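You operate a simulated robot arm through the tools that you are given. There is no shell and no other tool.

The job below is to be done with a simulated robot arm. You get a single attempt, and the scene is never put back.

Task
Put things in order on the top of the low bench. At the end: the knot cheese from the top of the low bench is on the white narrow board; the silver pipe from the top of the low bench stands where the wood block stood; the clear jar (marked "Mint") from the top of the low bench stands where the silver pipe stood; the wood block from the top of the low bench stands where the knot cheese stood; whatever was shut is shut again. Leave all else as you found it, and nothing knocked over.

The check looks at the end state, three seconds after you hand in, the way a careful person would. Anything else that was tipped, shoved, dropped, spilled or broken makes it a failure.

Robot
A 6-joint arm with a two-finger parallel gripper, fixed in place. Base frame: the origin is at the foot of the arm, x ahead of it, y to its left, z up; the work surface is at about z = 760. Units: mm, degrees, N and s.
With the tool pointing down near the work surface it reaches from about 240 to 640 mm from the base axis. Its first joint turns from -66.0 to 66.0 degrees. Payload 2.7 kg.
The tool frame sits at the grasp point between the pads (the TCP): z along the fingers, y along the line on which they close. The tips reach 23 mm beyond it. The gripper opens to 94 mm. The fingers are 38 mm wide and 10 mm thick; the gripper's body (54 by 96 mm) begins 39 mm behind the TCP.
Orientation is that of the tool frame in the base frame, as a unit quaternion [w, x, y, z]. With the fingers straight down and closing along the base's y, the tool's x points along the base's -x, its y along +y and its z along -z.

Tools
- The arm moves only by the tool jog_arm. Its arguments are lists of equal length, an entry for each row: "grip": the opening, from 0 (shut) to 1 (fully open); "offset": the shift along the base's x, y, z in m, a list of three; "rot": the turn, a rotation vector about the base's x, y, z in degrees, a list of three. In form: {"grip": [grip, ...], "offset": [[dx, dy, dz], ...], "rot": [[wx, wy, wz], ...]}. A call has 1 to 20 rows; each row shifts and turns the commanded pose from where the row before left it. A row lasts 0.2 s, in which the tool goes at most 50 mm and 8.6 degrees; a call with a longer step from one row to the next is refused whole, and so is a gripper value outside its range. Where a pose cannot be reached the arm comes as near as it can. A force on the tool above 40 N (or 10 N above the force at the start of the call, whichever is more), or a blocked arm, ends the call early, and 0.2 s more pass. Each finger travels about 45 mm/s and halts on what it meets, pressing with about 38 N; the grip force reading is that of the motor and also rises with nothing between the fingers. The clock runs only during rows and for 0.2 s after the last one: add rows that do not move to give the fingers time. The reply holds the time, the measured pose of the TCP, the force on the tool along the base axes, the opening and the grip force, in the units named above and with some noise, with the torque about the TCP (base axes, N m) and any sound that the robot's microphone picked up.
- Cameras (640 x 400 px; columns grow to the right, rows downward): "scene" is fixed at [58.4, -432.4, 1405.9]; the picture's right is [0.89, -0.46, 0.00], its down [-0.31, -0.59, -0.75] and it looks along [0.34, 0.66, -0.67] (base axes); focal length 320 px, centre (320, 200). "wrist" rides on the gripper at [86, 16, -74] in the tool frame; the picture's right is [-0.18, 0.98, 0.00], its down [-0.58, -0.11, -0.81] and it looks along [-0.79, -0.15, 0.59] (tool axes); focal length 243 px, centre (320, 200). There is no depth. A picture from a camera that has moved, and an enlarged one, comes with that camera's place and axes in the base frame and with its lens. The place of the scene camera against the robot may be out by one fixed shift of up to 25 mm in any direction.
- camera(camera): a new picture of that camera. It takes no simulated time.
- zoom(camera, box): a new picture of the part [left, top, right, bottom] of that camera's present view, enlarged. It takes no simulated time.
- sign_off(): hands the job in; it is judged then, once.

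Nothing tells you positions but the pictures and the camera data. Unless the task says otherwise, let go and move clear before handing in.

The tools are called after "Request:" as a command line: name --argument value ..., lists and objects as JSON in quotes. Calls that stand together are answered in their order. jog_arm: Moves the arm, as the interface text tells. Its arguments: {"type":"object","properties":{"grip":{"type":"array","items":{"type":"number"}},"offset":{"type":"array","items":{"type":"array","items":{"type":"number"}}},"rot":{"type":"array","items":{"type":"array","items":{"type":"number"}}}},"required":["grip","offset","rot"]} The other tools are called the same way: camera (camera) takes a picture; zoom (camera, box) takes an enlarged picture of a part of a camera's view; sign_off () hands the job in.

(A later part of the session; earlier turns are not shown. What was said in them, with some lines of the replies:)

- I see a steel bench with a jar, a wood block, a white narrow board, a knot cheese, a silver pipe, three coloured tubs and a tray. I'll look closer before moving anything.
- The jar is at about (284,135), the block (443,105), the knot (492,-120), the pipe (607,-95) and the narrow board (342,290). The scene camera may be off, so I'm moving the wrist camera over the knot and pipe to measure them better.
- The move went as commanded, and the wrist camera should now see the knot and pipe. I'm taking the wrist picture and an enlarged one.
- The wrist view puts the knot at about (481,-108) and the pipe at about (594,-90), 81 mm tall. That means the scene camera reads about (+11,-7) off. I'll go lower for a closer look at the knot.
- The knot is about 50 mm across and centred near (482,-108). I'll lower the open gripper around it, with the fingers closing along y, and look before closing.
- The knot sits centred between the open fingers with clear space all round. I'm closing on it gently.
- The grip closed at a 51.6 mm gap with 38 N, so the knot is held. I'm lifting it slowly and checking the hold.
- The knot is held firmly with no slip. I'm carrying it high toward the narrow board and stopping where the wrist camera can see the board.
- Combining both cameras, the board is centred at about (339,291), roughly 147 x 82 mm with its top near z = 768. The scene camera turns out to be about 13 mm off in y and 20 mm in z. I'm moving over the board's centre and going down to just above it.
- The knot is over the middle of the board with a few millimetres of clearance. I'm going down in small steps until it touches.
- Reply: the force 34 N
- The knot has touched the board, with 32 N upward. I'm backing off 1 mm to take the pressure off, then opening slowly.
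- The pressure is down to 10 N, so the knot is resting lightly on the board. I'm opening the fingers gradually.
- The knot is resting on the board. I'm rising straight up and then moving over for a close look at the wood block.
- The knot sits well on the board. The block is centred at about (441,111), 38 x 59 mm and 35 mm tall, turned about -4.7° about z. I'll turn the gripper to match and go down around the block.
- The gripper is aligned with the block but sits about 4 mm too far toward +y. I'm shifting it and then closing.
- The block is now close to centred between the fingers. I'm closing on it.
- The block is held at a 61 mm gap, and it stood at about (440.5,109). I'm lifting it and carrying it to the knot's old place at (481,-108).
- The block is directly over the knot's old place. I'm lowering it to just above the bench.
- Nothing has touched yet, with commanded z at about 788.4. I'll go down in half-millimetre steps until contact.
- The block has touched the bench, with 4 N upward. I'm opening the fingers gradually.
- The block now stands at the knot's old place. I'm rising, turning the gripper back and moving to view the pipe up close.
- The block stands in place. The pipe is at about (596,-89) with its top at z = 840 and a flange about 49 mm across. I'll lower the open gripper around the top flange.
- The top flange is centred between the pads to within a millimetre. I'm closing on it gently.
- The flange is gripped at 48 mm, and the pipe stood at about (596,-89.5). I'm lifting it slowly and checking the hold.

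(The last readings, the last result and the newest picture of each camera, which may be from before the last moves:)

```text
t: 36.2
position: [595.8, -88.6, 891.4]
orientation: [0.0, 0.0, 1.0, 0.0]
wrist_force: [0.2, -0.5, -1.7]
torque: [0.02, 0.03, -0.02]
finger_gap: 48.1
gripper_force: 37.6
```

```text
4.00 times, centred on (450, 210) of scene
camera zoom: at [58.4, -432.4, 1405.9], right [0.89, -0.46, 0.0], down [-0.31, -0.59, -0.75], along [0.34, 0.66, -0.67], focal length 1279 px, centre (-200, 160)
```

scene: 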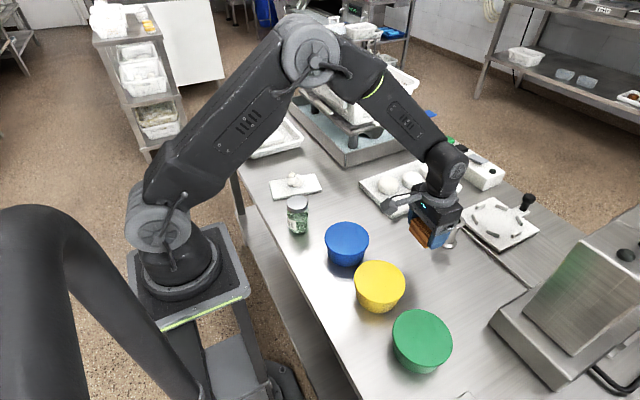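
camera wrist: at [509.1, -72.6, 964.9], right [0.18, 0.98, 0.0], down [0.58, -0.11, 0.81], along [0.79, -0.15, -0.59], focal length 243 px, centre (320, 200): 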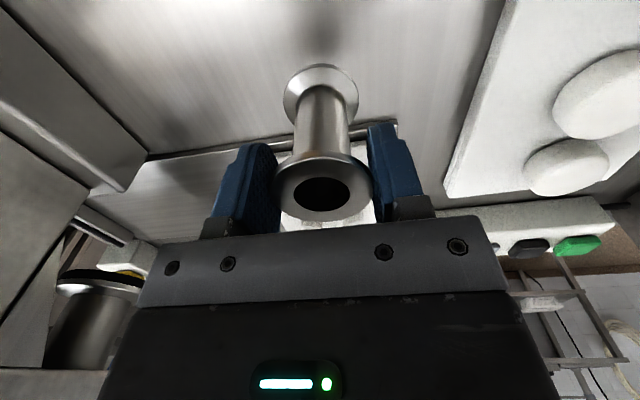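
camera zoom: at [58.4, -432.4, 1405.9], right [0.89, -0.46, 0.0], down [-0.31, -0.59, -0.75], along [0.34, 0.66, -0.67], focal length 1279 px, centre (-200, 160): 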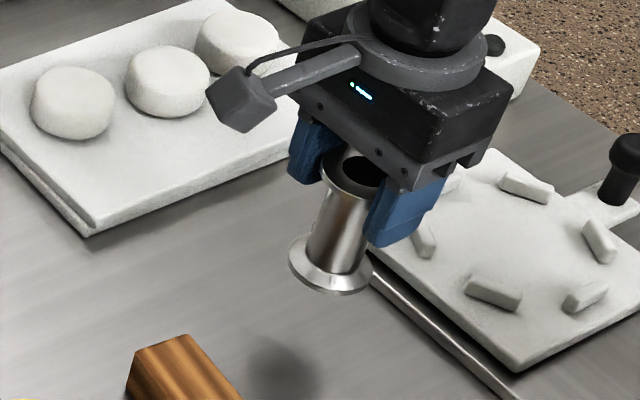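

The pipe hangs straight with no slip. I'm lifting it higher and carrying it smoothly to the block's old place at (440.5,109).

Request:
jog_arm --grip '[0.42, 0.42, 0.42, 0.42, 0.42, 0.42, 0.42, 0.42, 0.42, 0.42, 0.42, 0.42, 0.42, 0.42, 0.42, 0.42, 0.42, 0.42, 0.42]' --offset '[[0, 0, 0.01], [0, 0, 0.015], [0, 0, 0.015], [-0.0049, 0.0063, 0], [-0.0086, 0.011, 0], [-0.0123, 0.0157, 0], [-0.0136, 0.0173, 0], [-0.0148, 0.0189, 0], [-0.0148, 0.0189, 0], [-0.0148, 0.0189, 0], [-0.0148, 0.0189, 0], [-0.0148, 0.0189, 0], [-0.0136, 0.0173, 0], [-0.0123, 0.0157, 0], [-0.0086, 0.011, 0], [-0.0049, 0.0063, 0], [-0.0025, 0.0031, 0], [0, 0, 0], [0, 0, 0]]' --rot '[[0, 0, 0], [0, 0, 0], [0, 0, 0], [0, 0, 0], [0, 0, 0], [0, 0, 0], [0, 0, 0], [0, 0, 0], [0, 0, 0], [0, 0, 0], [0, 0, 0], [0, 0, 0], [0, 0, 0], [0, 0, 0], [0, 0, 0], [0, 0, 0], [0, 0, 0], [0, 0, 0], [0, 0, 0]]'

Request:
camera --camera "wrist"

Request:
zoom --camera "scene" --box '[280, 130, 440, 230]'

```text
t: 40.2
position: [441.4, 108.4, 928.7]
orientation: [0.0, 0.0, 1.0, 0.0]
wrist_force: [-0.1, 0.3, -1.7]
torque: [-0.01, -0.02, 0.0]
finger_gap: 47.8
gripper_force: 37.6
```

```text
taken
camera wrist: at [354.8, 125.0, 1002.4], right [0.18, 0.98, 0.0], down [0.58, -0.11, 0.81], along [0.79, -0.15, -0.59], focal length 243 px, centre (320, 200)
```

wrist: 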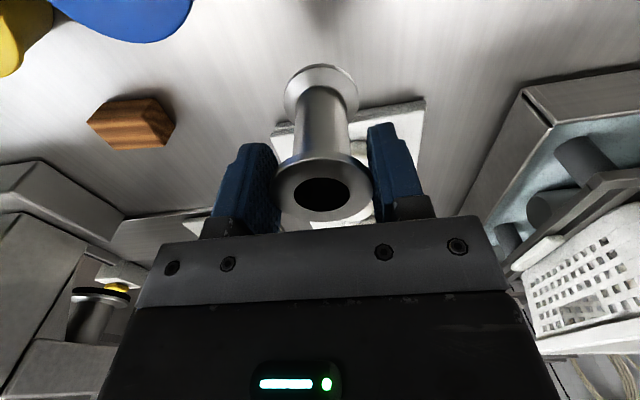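

```text
4.00 times, centred on (360, 180) of scene
camera zoom: at [58.4, -432.4, 1405.9], right [0.89, -0.46, 0.0], down [-0.31, -0.59, -0.75], along [0.34, 0.66, -0.67], focal length 1279 px, centre (160, 280)
```

zoom: 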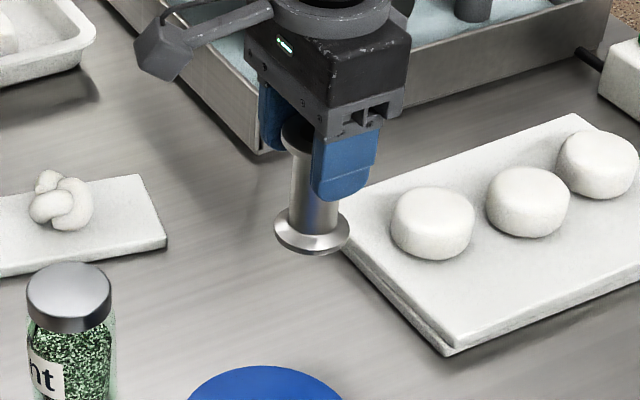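

The pipe is above its target and hanging vertical. I'm lowering it to just above the bench.

Request:
jog_arm --grip '[0.42, 0.42, 0.42, 0.42, 0.42, 0.42, 0.42, 0.42]' --offset '[[0, 0, -0.01], [0, 0, -0.02], [0, 0, -0.02], [0, 0, -0.02], [0, 0, -0.014], [0, 0, -0.007], [0, 0, -0.003], [0, 0, 0]]' --rot '[[0, 0, 0], [0, 0, 0], [0, 0, 0], [0, 0, 0], [0, 0, 0], [0, 0, 0], [0, 0, 0], [0, 0, 0]]'

Request:
zoom --camera "scene" --box '[280, 150, 440, 250]'

```text
t: 42.0
position: [442.2, 109.3, 836.0]
orientation: [0.0, 0.0, 1.0, 0.0]
wrist_force: [-0.7, 0.1, -1.7]
torque: [-0.02, 0.01, 0.0]
finger_gap: 48.0
gripper_force: 38.0
```

```text
4.00 times, centred on (360, 200) of scene
camera zoom: at [58.4, -432.4, 1405.9], right [0.89, -0.46, 0.0], down [-0.31, -0.59, -0.75], along [0.34, 0.66, -0.67], focal length 1279 px, centre (160, 200)
```

zoom: 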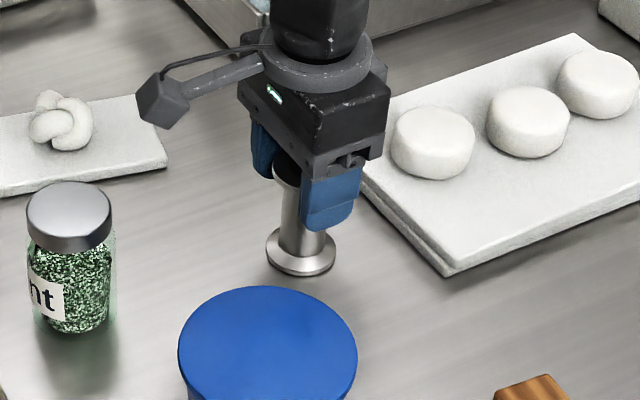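

The pipe is about 2 mm above the bench. I'll go down in half-millimetre steps until it touches.

Request:
jog_arm --grip '[0.42, 0.42, 0.42]' --offset '[[0, 0, -0.0005], [0, 0, -0.0005], [0, 0, 0]]' --rot '[[0, 0, 0], [0, 0, 0], [0, 0, 0]]'

Request:
jog_arm --grip '[0.42, 0.42]' --offset '[[0, 0, -0.0005], [0, 0, 0]]' --rot '[[0, 0, 0], [0, 0, 0]]'

```text
t: 42.8
position: [441.6, 110.2, 835.1]
orientation: [0.001, 0.0, 1.0, 0.0]
wrist_force: [-0.1, -3.4, 8.0]
torque: [-0.23, 0.1, 0.04]
finger_gap: 48.1
gripper_force: 37.8
```

```text
t: 43.4
position: [442.4, 110.4, 835.2]
orientation: [0.001, 0.001, 1.0, 0.001]
wrist_force: [0.6, -3.9, 12.4]
torque: [-0.18, 0.0, 0.04]
finger_gap: 47.9
gripper_force: 38.2
```

The pipe has touched the bench. I'm easing back 0.4 mm and opening the fingers slowly.

Request:
jog_arm --grip '[0.42, 0.5, 0.53, 0.56, 0.6, 0.7, 0.85, 0.85]' --offset '[[0, 0, 0.0005], [0, 0, 0], [0, 0, 0], [0, 0, 0], [0, 0, 0], [0, 0, 0], [0, 0, 0], [0, 0, 0]]' --rot '[[0, 0, 0], [0, 0, 0], [0, 0, 0], [0, 0, 0], [0, 0, 0], [0, 0, 0], [0, 0, 0], [0, 0, 0]]'

Request:
camera --camera "wrist"

Request:
zoom --camera "scene" --box '[280, 150, 440, 250]'

```text
t: 45.2
position: [440.4, 109.5, 836.5]
orientation: [0.001, 0.0, 1.0, 0.0]
wrist_force: [-1.0, 0.0, 1.0]
torque: [-0.03, 0.01, 0.01]
finger_gap: 80.0
gripper_force: 0.0
```

```text
taken
camera wrist: at [353.7, 126.8, 908.9], right [0.18, 0.98, 0.0], down [0.58, -0.11, 0.81], along [0.79, -0.15, -0.59], focal length 243 px, centre (320, 200)
```

wrist: 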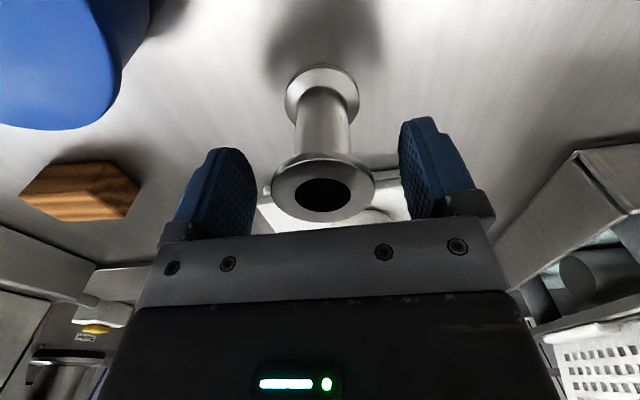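

```text
4.00 times, centred on (360, 200) of scene
camera zoom: at [58.4, -432.4, 1405.9], right [0.89, -0.46, 0.0], down [-0.31, -0.59, -0.75], along [0.34, 0.66, -0.67], focal length 1279 px, centre (160, 200)
```

zoom: 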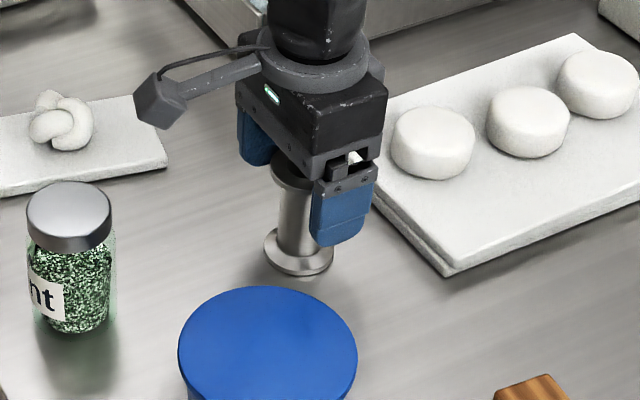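

The pipe stands upright at the block's old place. I'm rising clear and moving to a spot where the wrist camera can see the jar.

Request:
jog_arm --grip '[0.95, 1, 1, 1, 1, 1, 1, 1, 1, 1, 1, 1]' --offset '[[0, 0, 0.01], [0, 0, 0.03], [0, 0, 0.04], [0, 0, 0.04], [-0.025, 0.005, 0.006], [-0.03, 0.005, 0], [-0.03, 0.005, 0], [-0.03, 0.005, 0], [-0.03, 0.005, 0], [-0.03, 0.005, 0], [-0.019, 0.004, 0], [0, 0, 0]]' --rot '[[0, 0, 0], [0, 0, 0], [0, 0, 0], [0, 0, 0], [0, 0, 0], [0, 0, 0], [0, 0, 0], [0, 0, 0], [0, 0, 0], [0, 0, 0], [0, 0, 0], [0, 0, 0]]'

Request:
camera --camera "wrist"

Request:
zoom --camera "wrist" --box '[200, 0, 440, 150]'

Request:
camera --camera "scene"

```text
t: 47.8
position: [247.3, 144.5, 961.1]
orientation: [0.0, 0.0, 1.0, 0.0]
wrist_force: [1.0, 0.2, -0.1]
torque: [-0.02, 0.01, -0.02]
finger_gap: 94.0
gripper_force: 0.2
```

```text
taken
camera wrist: at [160.2, 160.5, 1034.8], right [0.18, 0.98, 0.0], down [0.58, -0.11, 0.81], along [0.79, -0.15, -0.59], focal length 243 px, centre (320, 200)
```

wrist: 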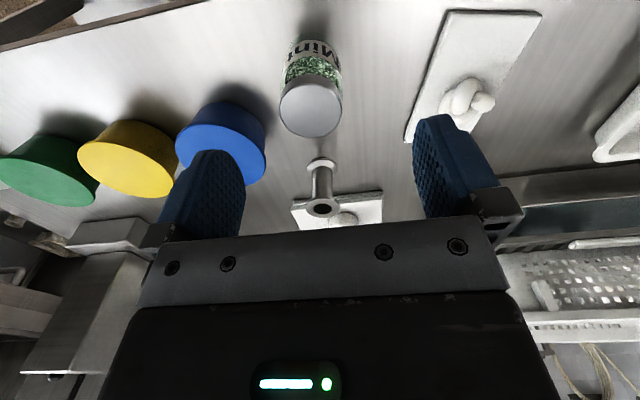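

```text
2.67 times, centred on (320, 75) of wrist
camera zoom: at [160.2, 160.5, 1034.8], right [0.18, 0.98, 0.0], down [0.58, -0.11, 0.81], along [0.79, -0.15, -0.59], focal length 647 px, centre (320, 533)
```

zoom: 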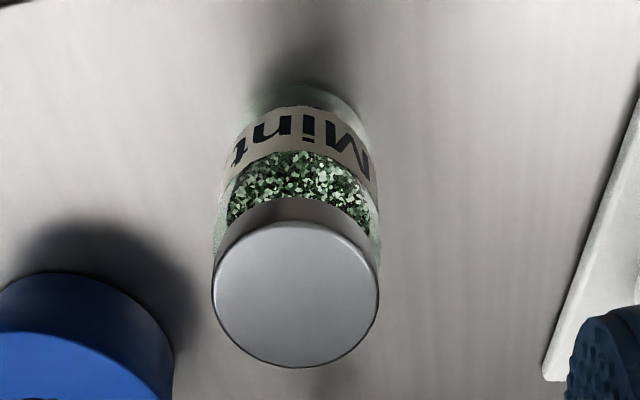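

```text
taken
```

scene: 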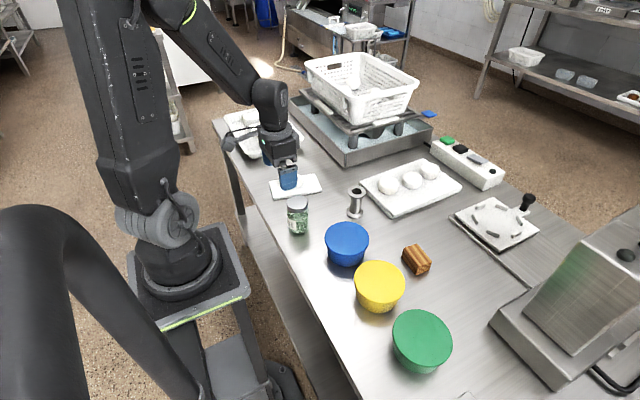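

The jar is at about (278,130.5), with its lid top near z = 852 and a body about 57 mm wide. I'm moving above it and checking alignment before going around it.

Request:
jog_arm --grip '[1, 1, 1, 1, 1]' --offset '[[0.016, -0.007, 0], [0.015, -0.0063, 0], [0, 0, -0.035], [0, 0, -0.035], [0, 0, 0]]' --rot '[[0, 0, 0], [0, 0, 0], [0, 0, 0], [0, 0, 0], [0, 0, 0]]'

Request:
camera --camera "wrist"

Request:
zoom --camera "scene" --box '[230, 130, 390, 250]'

```text
t: 49.0
position: [278.2, 130.1, 892.0]
orientation: [0.0, 0.001, 1.0, 0.0]
wrist_force: [0.3, 0.5, 0.2]
torque: [-0.02, 0.01, 0.01]
finger_gap: 94.1
gripper_force: 0.1
```

```text
taken
camera wrist: at [191.7, 146.8, 966.4], right [0.18, 0.98, 0.0], down [0.58, -0.11, 0.81], along [0.79, -0.15, -0.59], focal length 243 px, centre (320, 200)
```

wrist: 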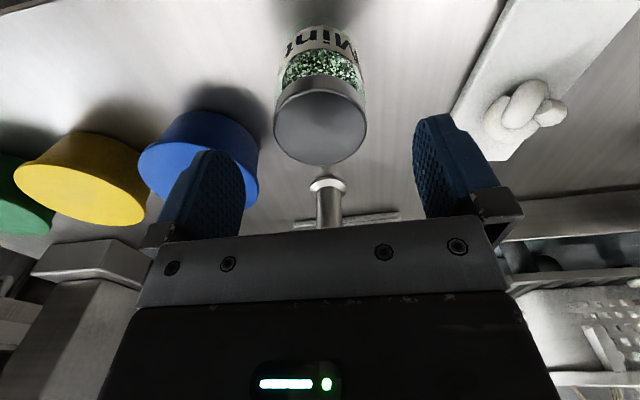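

```text
3.33 times, centred on (310, 190) of scene
camera zoom: at [58.4, -432.4, 1405.9], right [0.89, -0.46, 0.0], down [-0.31, -0.59, -0.75], along [0.34, 0.66, -0.67], focal length 1066 px, centre (353, 233)
```

zoom: 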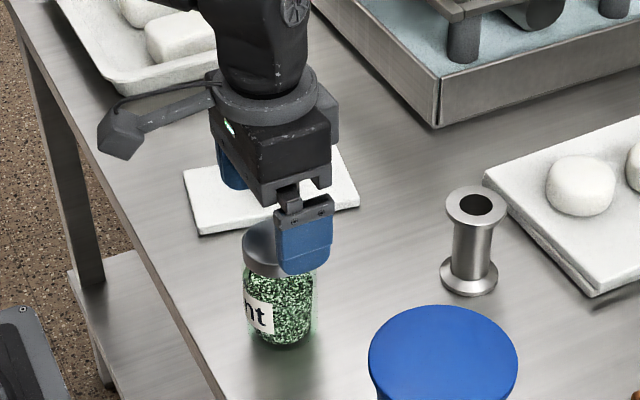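

The jar is centred in y and within a couple of millimetres in x. I'm going down so the pads surround the upper body of the jar, with the lid staying clear of the palm.

Request:
jog_arm --grip '[1, 1, 1, 1, 1]' --offset '[[0.001, 0.001, -0.02], [0, 0, -0.02], [0, 0, -0.02], [0, 0, -0.01], [0, 0, 0]]' --rot '[[0, 0, 0], [0, 0, 0], [0, 0, 0], [0, 0, 0], [0, 0, 0]]'

Request:
camera --camera "wrist"

Request:
zoom --camera "scene" --box '[250, 150, 350, 250]'

```text
t: 50.2
position: [277.2, 132.3, 819.2]
orientation: [-0.001, 0.0, 1.0, 0.0]
wrist_force: [-0.3, -0.1, -0.4]
torque: [0.0, 0.02, -0.03]
finger_gap: 94.0
gripper_force: 0.0
```

```text
taken
camera wrist: at [191.0, 148.2, 894.3], right [0.18, 0.98, 0.0], down [0.58, -0.11, 0.81], along [0.79, -0.15, -0.59], focal length 243 px, centre (320, 200)
```

wrist: 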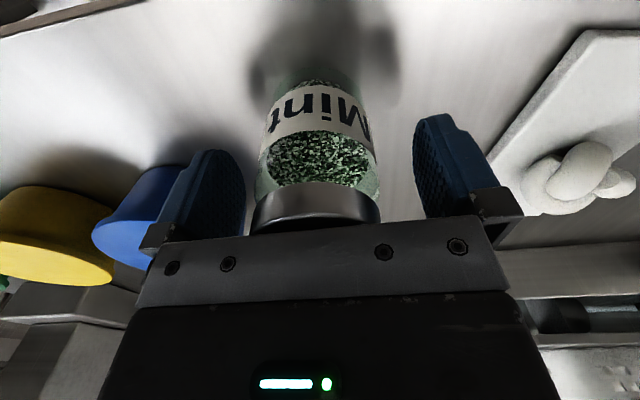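

```text
4.00 times, centred on (300, 200) of scene
camera zoom: at [58.4, -432.4, 1405.9], right [0.89, -0.46, 0.0], down [-0.31, -0.59, -0.75], along [0.34, 0.66, -0.67], focal length 1279 px, centre (400, 200)
```

zoom: 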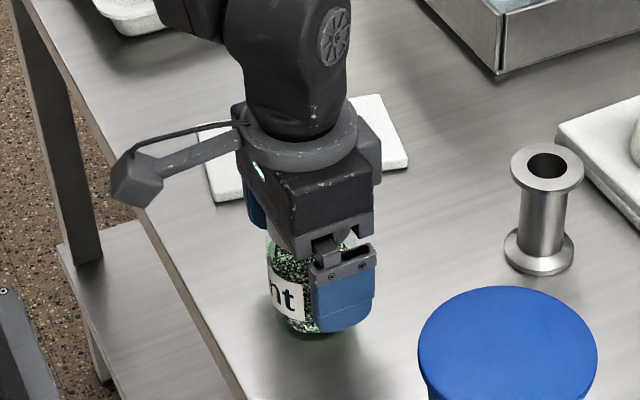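

The jar stands between the pads with clearance on both sides, and the lid is below the palm. I'm closing gently on the body.

Request:
jog_arm --grip '[0.8, 0.7, 0.62, 0.55, 0.5, 0.5, 0.5]' --offset '[[0, 0, 0], [0, 0, 0], [0, 0, 0], [0, 0, 0], [0, 0, 0], [0, 0, 0], [0, 0, 0]]' --rot '[[0, 0, 0], [0, 0, 0], [0, 0, 0], [0, 0, 0], [0, 0, 0], [0, 0, 0], [0, 0, 0]]'

Request:
camera --camera "wrist"

```text
t: 51.8
position: [278.1, 133.0, 821.5]
orientation: [0.0, 0.001, 1.0, 0.001]
wrist_force: [0.2, 0.3, 1.3]
torque: [0.01, 0.04, -0.02]
finger_gap: 56.7
gripper_force: 38.0
```

```text
taken
camera wrist: at [191.0, 148.1, 894.5], right [0.18, 0.98, 0.0], down [0.58, -0.11, 0.81], along [0.79, -0.15, -0.59], focal length 243 px, centre (320, 200)
```

wrist: 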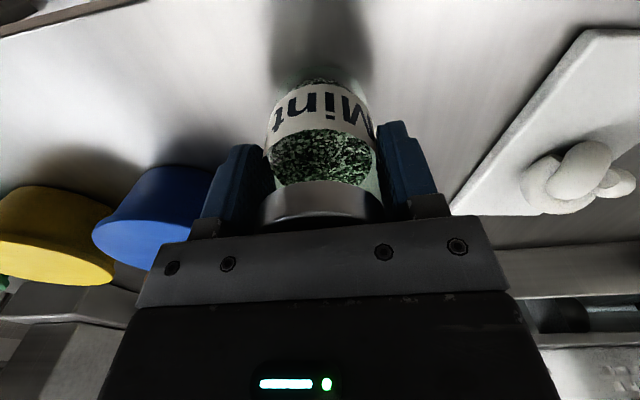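

The jar is held at 56.7 mm. I'm lifting it slowly and checking.

Request:
jog_arm --grip '[0.5, 0.5, 0.5, 0.5, 0.5, 0.5]' --offset '[[0, 0, 0.003], [0, 0, 0.008], [0, 0, 0.012], [0, 0, 0.015], [0, 0, 0.012], [0, 0, 0]]' --rot '[[0, 0, 0], [0, 0, 0], [0, 0, 0], [0, 0, 0], [0, 0, 0], [0, 0, 0]]'

Request:
zoom --camera "scene" --box '[250, 130, 370, 250]'

Request:
camera --camera "wrist"

```text
t: 53.2
position: [280.2, 131.0, 872.0]
orientation: [0.0, 0.0, 1.0, 0.0]
wrist_force: [0.4, -0.3, -1.5]
torque: [0.01, 0.0, -0.03]
finger_gap: 56.9
gripper_force: 38.2
```

```text
3.33 times, centred on (310, 190) of scene
camera zoom: at [58.4, -432.4, 1405.9], right [0.89, -0.46, 0.0], down [-0.31, -0.59, -0.75], along [0.34, 0.66, -0.67], focal length 1066 px, centre (353, 233)
```

zoom: 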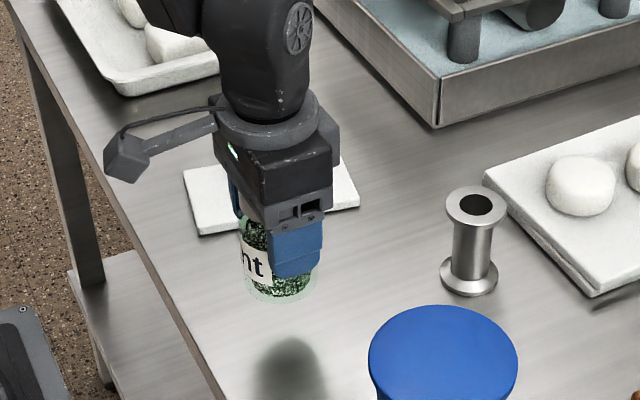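

```text
taken
camera wrist: at [192.9, 147.8, 945.6], right [0.18, 0.98, 0.0], down [0.58, -0.11, 0.81], along [0.79, -0.15, -0.59], focal length 243 px, centre (320, 200)
```

wrist: 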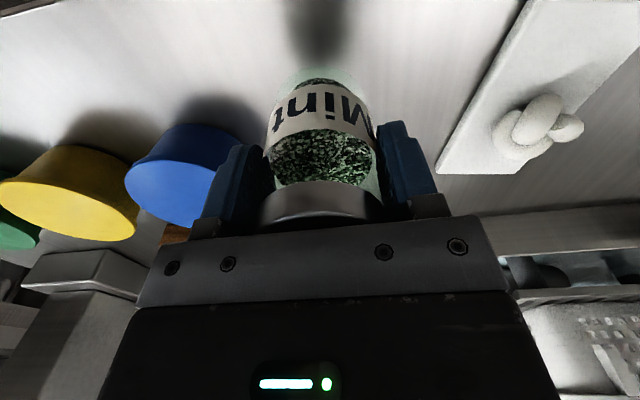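

The jar is held upright with no slip. I'm lifting it further and carrying it over everything to the pipe's old place at (596,-89.5).

Request:
jog_arm --grip '[0.5, 0.5, 0.5, 0.5, 0.5, 0.5, 0.5, 0.5, 0.5, 0.5, 0.5, 0.5, 0.5, 0.5, 0.5, 0.5, 0.5, 0.5, 0.5, 0.5]' --offset '[[0, 0, 0.018], [0, 0, 0.028], [0, 0, 0.019], [0.0082, -0.0057, 0], [0.0148, -0.0103, 0], [0.0206, -0.0143, 0], [0.023, -0.016, 0], [0.023, -0.016, 0], [0.023, -0.016, 0], [0.023, -0.016, 0], [0.023, -0.016, 0], [0.023, -0.016, 0], [0.023, -0.016, 0], [0.023, -0.016, 0], [0.023, -0.016, 0], [0.023, -0.016, 0], [0.0206, -0.0143, 0], [0.0148, -0.0103, 0], [0.0082, -0.0057, 0], [0, 0, 0]]' --rot '[[0, 0, 0], [0, 0, 0], [0, 0, 0], [0, 0, 0], [0, 0, 0], [0, 0, 0], [0, 0, 0], [0, 0, 0], [0, 0, 0], [0, 0, 0], [0, 0, 0], [0, 0, 0], [0, 0, 0], [0, 0, 0], [0, 0, 0], [0, 0, 0], [0, 0, 0], [0, 0, 0], [0, 0, 0], [0, 0, 0]]'

Request:
camera --camera "wrist"

Request:
camera --camera "scene"

```text
t: 57.4
position: [597.0, -90.5, 936.1]
orientation: [0.0, 0.0, 1.0, 0.0]
wrist_force: [-0.5, 0.0, -2.3]
torque: [0.04, 0.01, 0.0]
finger_gap: 56.9
gripper_force: 37.9
```

```text
taken
camera wrist: at [509.8, -74.7, 1009.9], right [0.18, 0.98, 0.0], down [0.58, -0.11, 0.81], along [0.79, -0.15, -0.59], focal length 243 px, centre (320, 200)
```

wrist: 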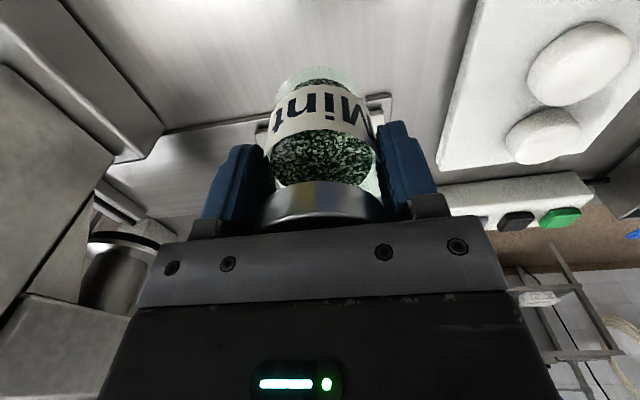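

```text
taken
```

scene: 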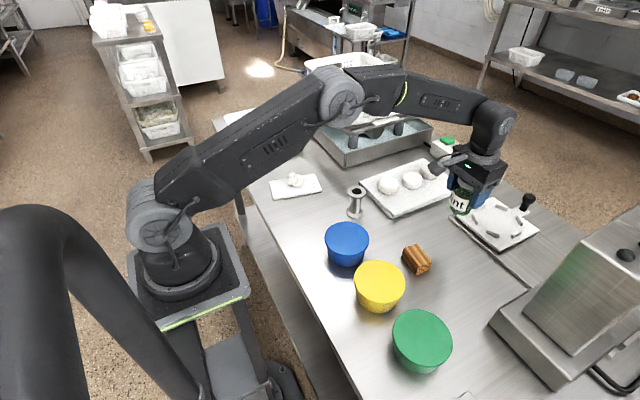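

The jar is above the pipe's old place. I'm lowering it to about 2 mm above the bench.

Request:
jog_arm --grip '[0.5, 0.5, 0.5, 0.5, 0.5, 0.5, 0.5, 0.5, 0.5]' --offset '[[0, 0, -0.012], [0, 0, -0.022], [0, 0, -0.025], [0, 0, -0.022], [0, 0, -0.016], [0, 0, -0.009], [0, 0, -0.004], [0, 0, -0.003], [0, 0, 0]]' --rot '[[0, 0, 0], [0, 0, 0], [0, 0, 0], [0, 0, 0], [0, 0, 0], [0, 0, 0], [0, 0, 0], [0, 0, 0], [0, 0, 0]]'

Request:
zoom --camera "scene" --box '[390, 160, 550, 280]'

Request:
camera --camera "wrist"

```text
t: 59.4
position: [595.5, -89.5, 823.7]
orientation: [-0.001, 0.0, 1.0, 0.0]
wrist_force: [0.4, 0.0, -1.4]
torque: [0.01, 0.0, 0.02]
finger_gap: 56.9
gripper_force: 38.2
```

```text
3.33 times, centred on (470, 220) of scene
camera zoom: at [58.4, -432.4, 1405.9], right [0.89, -0.46, 0.0], down [-0.31, -0.59, -0.75], along [0.34, 0.66, -0.67], focal length 1066 px, centre (-180, 133)
```

zoom: 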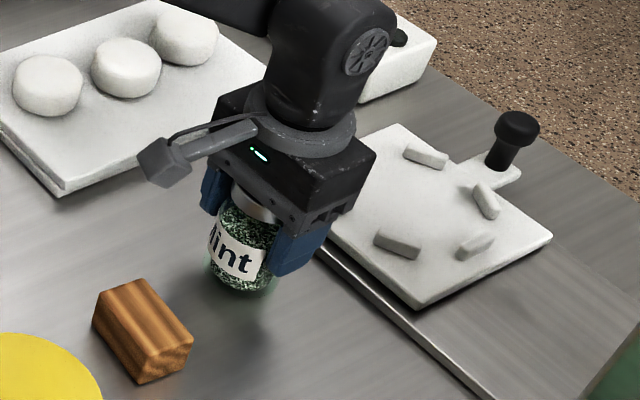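

```text
taken
camera wrist: at [509.3, -72.8, 896.3], right [0.18, 0.98, 0.0], down [0.58, -0.11, 0.81], along [0.79, -0.15, -0.59], focal length 243 px, centre (320, 200)
```

wrist: 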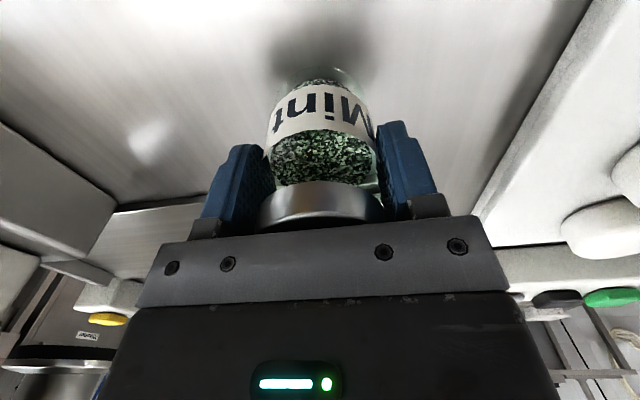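

The jar is just above the bench at the pipe's old spot. I'm going down in half-millimetre steps until contact.

Request:
jog_arm --grip '[0.5, 0.5, 0.5]' --offset '[[0, 0, -0.0007], [0, 0, -0.0006], [0, 0, 0]]' --rot '[[0, 0, 0], [0, 0, 0], [0, 0, 0]]'

Request:
jog_arm --grip '[0.5, 0.5]' --offset '[[0, 0, -0.0005], [0, 0, 0]]' --rot '[[0, 0, 0], [0, 0, 0]]'

```text
t: 60.2
position: [597.0, -90.1, 823.2]
orientation: [0.0, 0.0, 1.0, -0.001]
wrist_force: [-0.4, 0.8, -2.2]
torque: [0.02, -0.03, 0.0]
finger_gap: 56.6
gripper_force: 38.2
```

```text
t: 60.8
position: [596.0, -89.4, 822.1]
orientation: [0.0, 0.001, 1.0, 0.0]
wrist_force: [-0.2, -0.4, -1.7]
torque: [0.04, 0.0, -0.01]
finger_gap: 56.8
gripper_force: 38.3
```

Request:
jog_arm --grip '[0.5, 0.5]' --offset '[[0, 0, -0.0005], [0, 0, 0]]' --rot '[[0, 0, 0], [0, 0, 0]]'

```text
t: 61.4
position: [595.4, -89.3, 820.8]
orientation: [0.0, 0.0, 1.0, 0.0]
wrist_force: [-0.5, 0.3, -1.8]
torque: [0.01, 0.01, 0.03]
finger_gap: 56.7
gripper_force: 37.9
```

There is still no contact, so I'm continuing down in half-millimetre steps.

Request:
jog_arm --grip '[0.5, 0.5]' --offset '[[0, 0, -0.0005], [0, 0, 0]]' --rot '[[0, 0, 0], [0, 0, 0]]'

```text
t: 62.0
position: [597.1, -89.3, 821.6]
orientation: [0.0, 0.001, 1.0, 0.0]
wrist_force: [0.4, 0.5, -0.3]
torque: [0.01, 0.0, -0.03]
finger_gap: 57.1
gripper_force: 37.8
```

Request:
jog_arm --grip '[0.5, 0.5]' --offset '[[0, 0, -0.0005], [0, 0, 0]]' --rot '[[0, 0, 0], [0, 0, 0]]'

```text
t: 62.6
position: [596.2, -89.3, 821.5]
orientation: [0.001, 0.0, 1.0, 0.0]
wrist_force: [0.9, 1.9, 2.1]
torque: [0.04, 0.04, -0.03]
finger_gap: 57.0
gripper_force: 38.1
```

The jar has touched the bench. I'm opening the fingers slowly without moving.

Request:
jog_arm --grip '[0.61, 0.63, 0.66, 0.7, 0.8, 0.92, 0.92]' --offset '[[0, 0, 0], [0, 0, 0], [0, 0, 0], [0, 0, 0], [0, 0, 0], [0, 0, 0], [0, 0, 0]]' --rot '[[0, 0, 0], [0, 0, 0], [0, 0, 0], [0, 0, 0], [0, 0, 0], [0, 0, 0], [0, 0, 0]]'

Request:
camera --camera "wrist"

Request:
zoom --camera "scene" --box '[390, 160, 550, 280]'

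```text
t: 64.2
position: [595.5, -89.2, 820.1]
orientation: [0.0, 0.0, 1.0, 0.0]
wrist_force: [-0.4, -0.5, 0.2]
torque: [-0.01, 0.0, 0.0]
finger_gap: 86.7
gripper_force: 0.2
```

```text
taken
camera wrist: at [509.1, -73.2, 894.2], right [0.18, 0.98, 0.0], down [0.58, -0.11, 0.81], along [0.79, -0.15, -0.59], focal length 243 px, centre (320, 200)
```

wrist: 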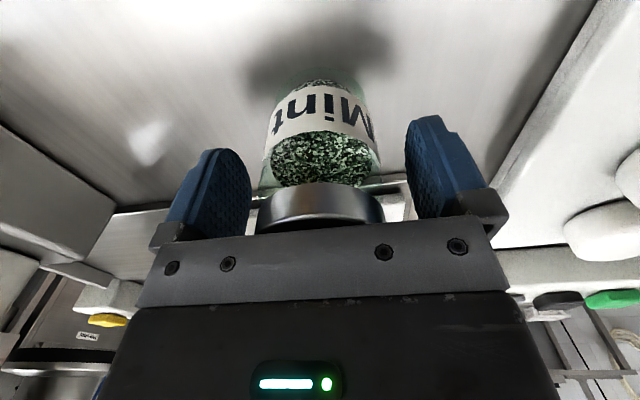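

```text
3.33 times, centred on (470, 220) of scene
camera zoom: at [58.4, -432.4, 1405.9], right [0.89, -0.46, 0.0], down [-0.31, -0.59, -0.75], along [0.34, 0.66, -0.67], focal length 1066 px, centre (-180, 133)
```

zoom: 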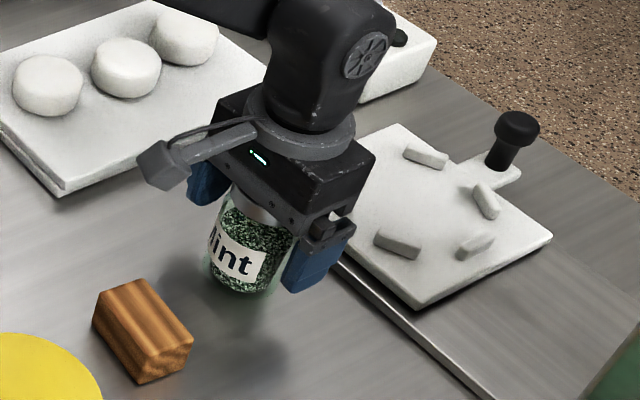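

The jar stands free and upright. I'm rising straight up and then moving away to inspect the whole bench.

Request:
jog_arm --grip '[1, 1, 1, 1, 1, 1, 1, 1, 1, 1, 1, 1, 1]' --offset '[[0, 0, 0.01], [0, 0, 0.025], [0, 0, 0.035], [0, 0, 0.04], [0, 0, 0.03], [0, 0, 0.02], [-0.035, 0.025, 0], [-0.04, 0.03, 0], [-0.04, 0.03, 0], [-0.04, 0.03, 0], [-0.04, 0.03, 0], [-0.04, 0.03, 0], [0, 0, 0]]' --rot '[[0, 0, 0], [0, 0, 0], [0, 0, 0], [0, 0, 0], [0, 0, 0], [0, 0, 0], [0, 0, 0], [0, 0, 0], [0, 0, 0], [0, 0, 0], [0, 0, 0], [0, 0, 0], [0, 0, 0]]'

Request:
camera --camera "scene"

Request:
zoom --camera "scene" --box '[220, 100, 560, 312]'

Request:
zoom --camera "scene" --box '[360, 190, 520, 290]'

Request:
zoom --camera "scene" --box '[260, 150, 420, 250]'

Request:
camera --camera "wrist"

```text
t: 67.0
position: [358.9, 87.4, 980.4]
orientation: [0.0, 0.0, 1.0, 0.001]
wrist_force: [0.1, 0.7, 0.1]
torque: [0.0, 0.0, -0.01]
finger_gap: 94.1
gripper_force: 0.0
```

```text
taken
```

scene: 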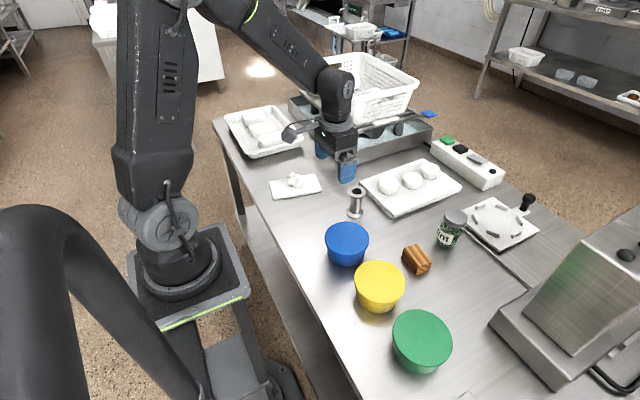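

```text
1.88 times, centred on (390, 206) of scene
camera zoom: at [58.3, -432.4, 1405.9], right [0.89, -0.46, 0.0], down [-0.31, -0.59, -0.75], along [0.34, 0.66, -0.67], focal length 602 px, centre (188, 189)
```

zoom: 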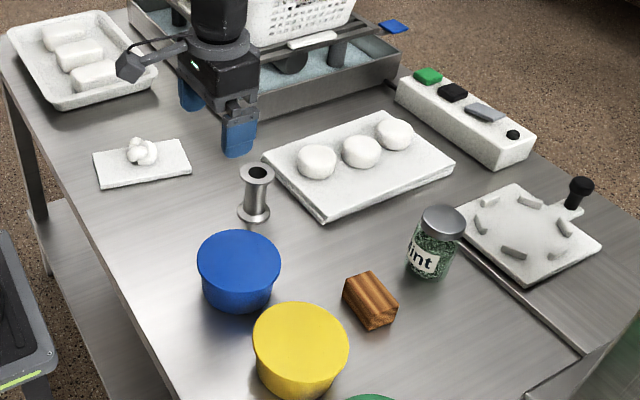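

```text
4.00 times, centred on (440, 240) of scene
camera zoom: at [58.3, -432.4, 1405.9], right [0.89, -0.46, 0.0], down [-0.31, -0.59, -0.75], along [0.34, 0.66, -0.67], focal length 1279 px, centre (-160, 40)
```

zoom: 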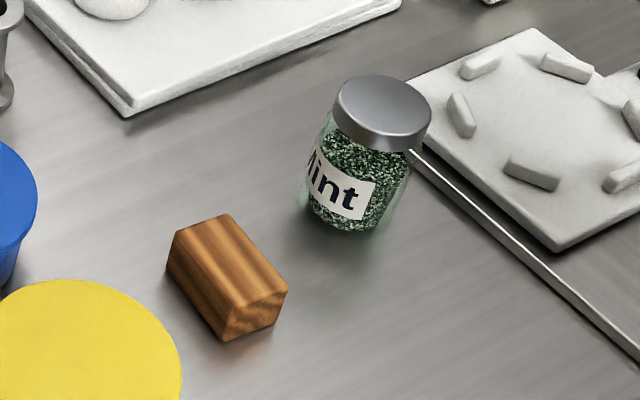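

```text
4.00 times, centred on (340, 200) of scene
camera zoom: at [58.3, -432.4, 1405.9], right [0.89, -0.46, 0.0], down [-0.31, -0.59, -0.75], along [0.34, 0.66, -0.67], focal length 1279 px, centre (240, 200)
```

zoom: 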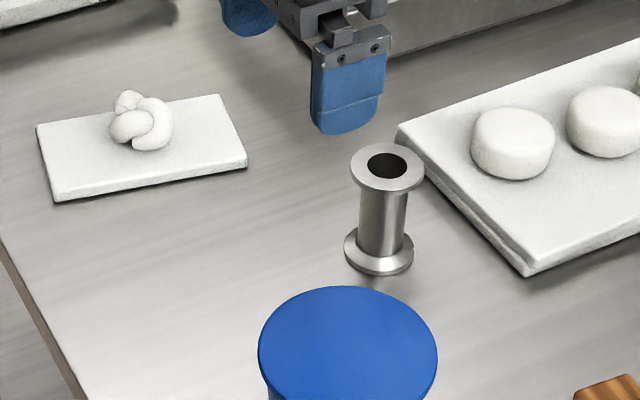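

```text
taken
camera wrist: at [271.7, 103.8, 1053.8], right [0.18, 0.98, 0.0], down [0.58, -0.11, 0.81], along [0.79, -0.15, -0.59], focal length 243 px, centre (320, 200)
```

wrist: 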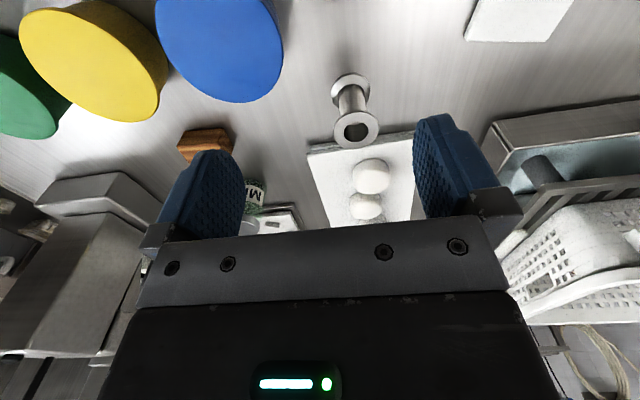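

The final view matches the request. The knot is on the white board, the pipe is where the block was, the jar is where the pipe was, and the block is where the knot was. All four are upright and within a few millimetres. The jar and tubs are still shut, nothing else has moved, and the gripper is empty and clear, so I'm handing in.

Request:
sign_off

```text
The job is handed in.
```

All four items are in the places you asked for, and I have handed the job in. The result of the check has not come back.

| Item | Now at | Offset from target |
|---|---|---|
| Knot cheese | near the middle of the white narrow board | fully on the board |
| Silver pipe | where the wood block stood | about 4 mm |
| Clear jar ("Mint") | where the silver pipe stood | about 1–2 mm |
| Wood block | where the knot cheese stood | about 5 mm |

I estimated the offsets from the camera pictures.

In the last pictures every item was standing upright. The jar lid and the tubs were still shut, and nothing else on the bench appeared to have moved. The gripper is open and clear of the bench.
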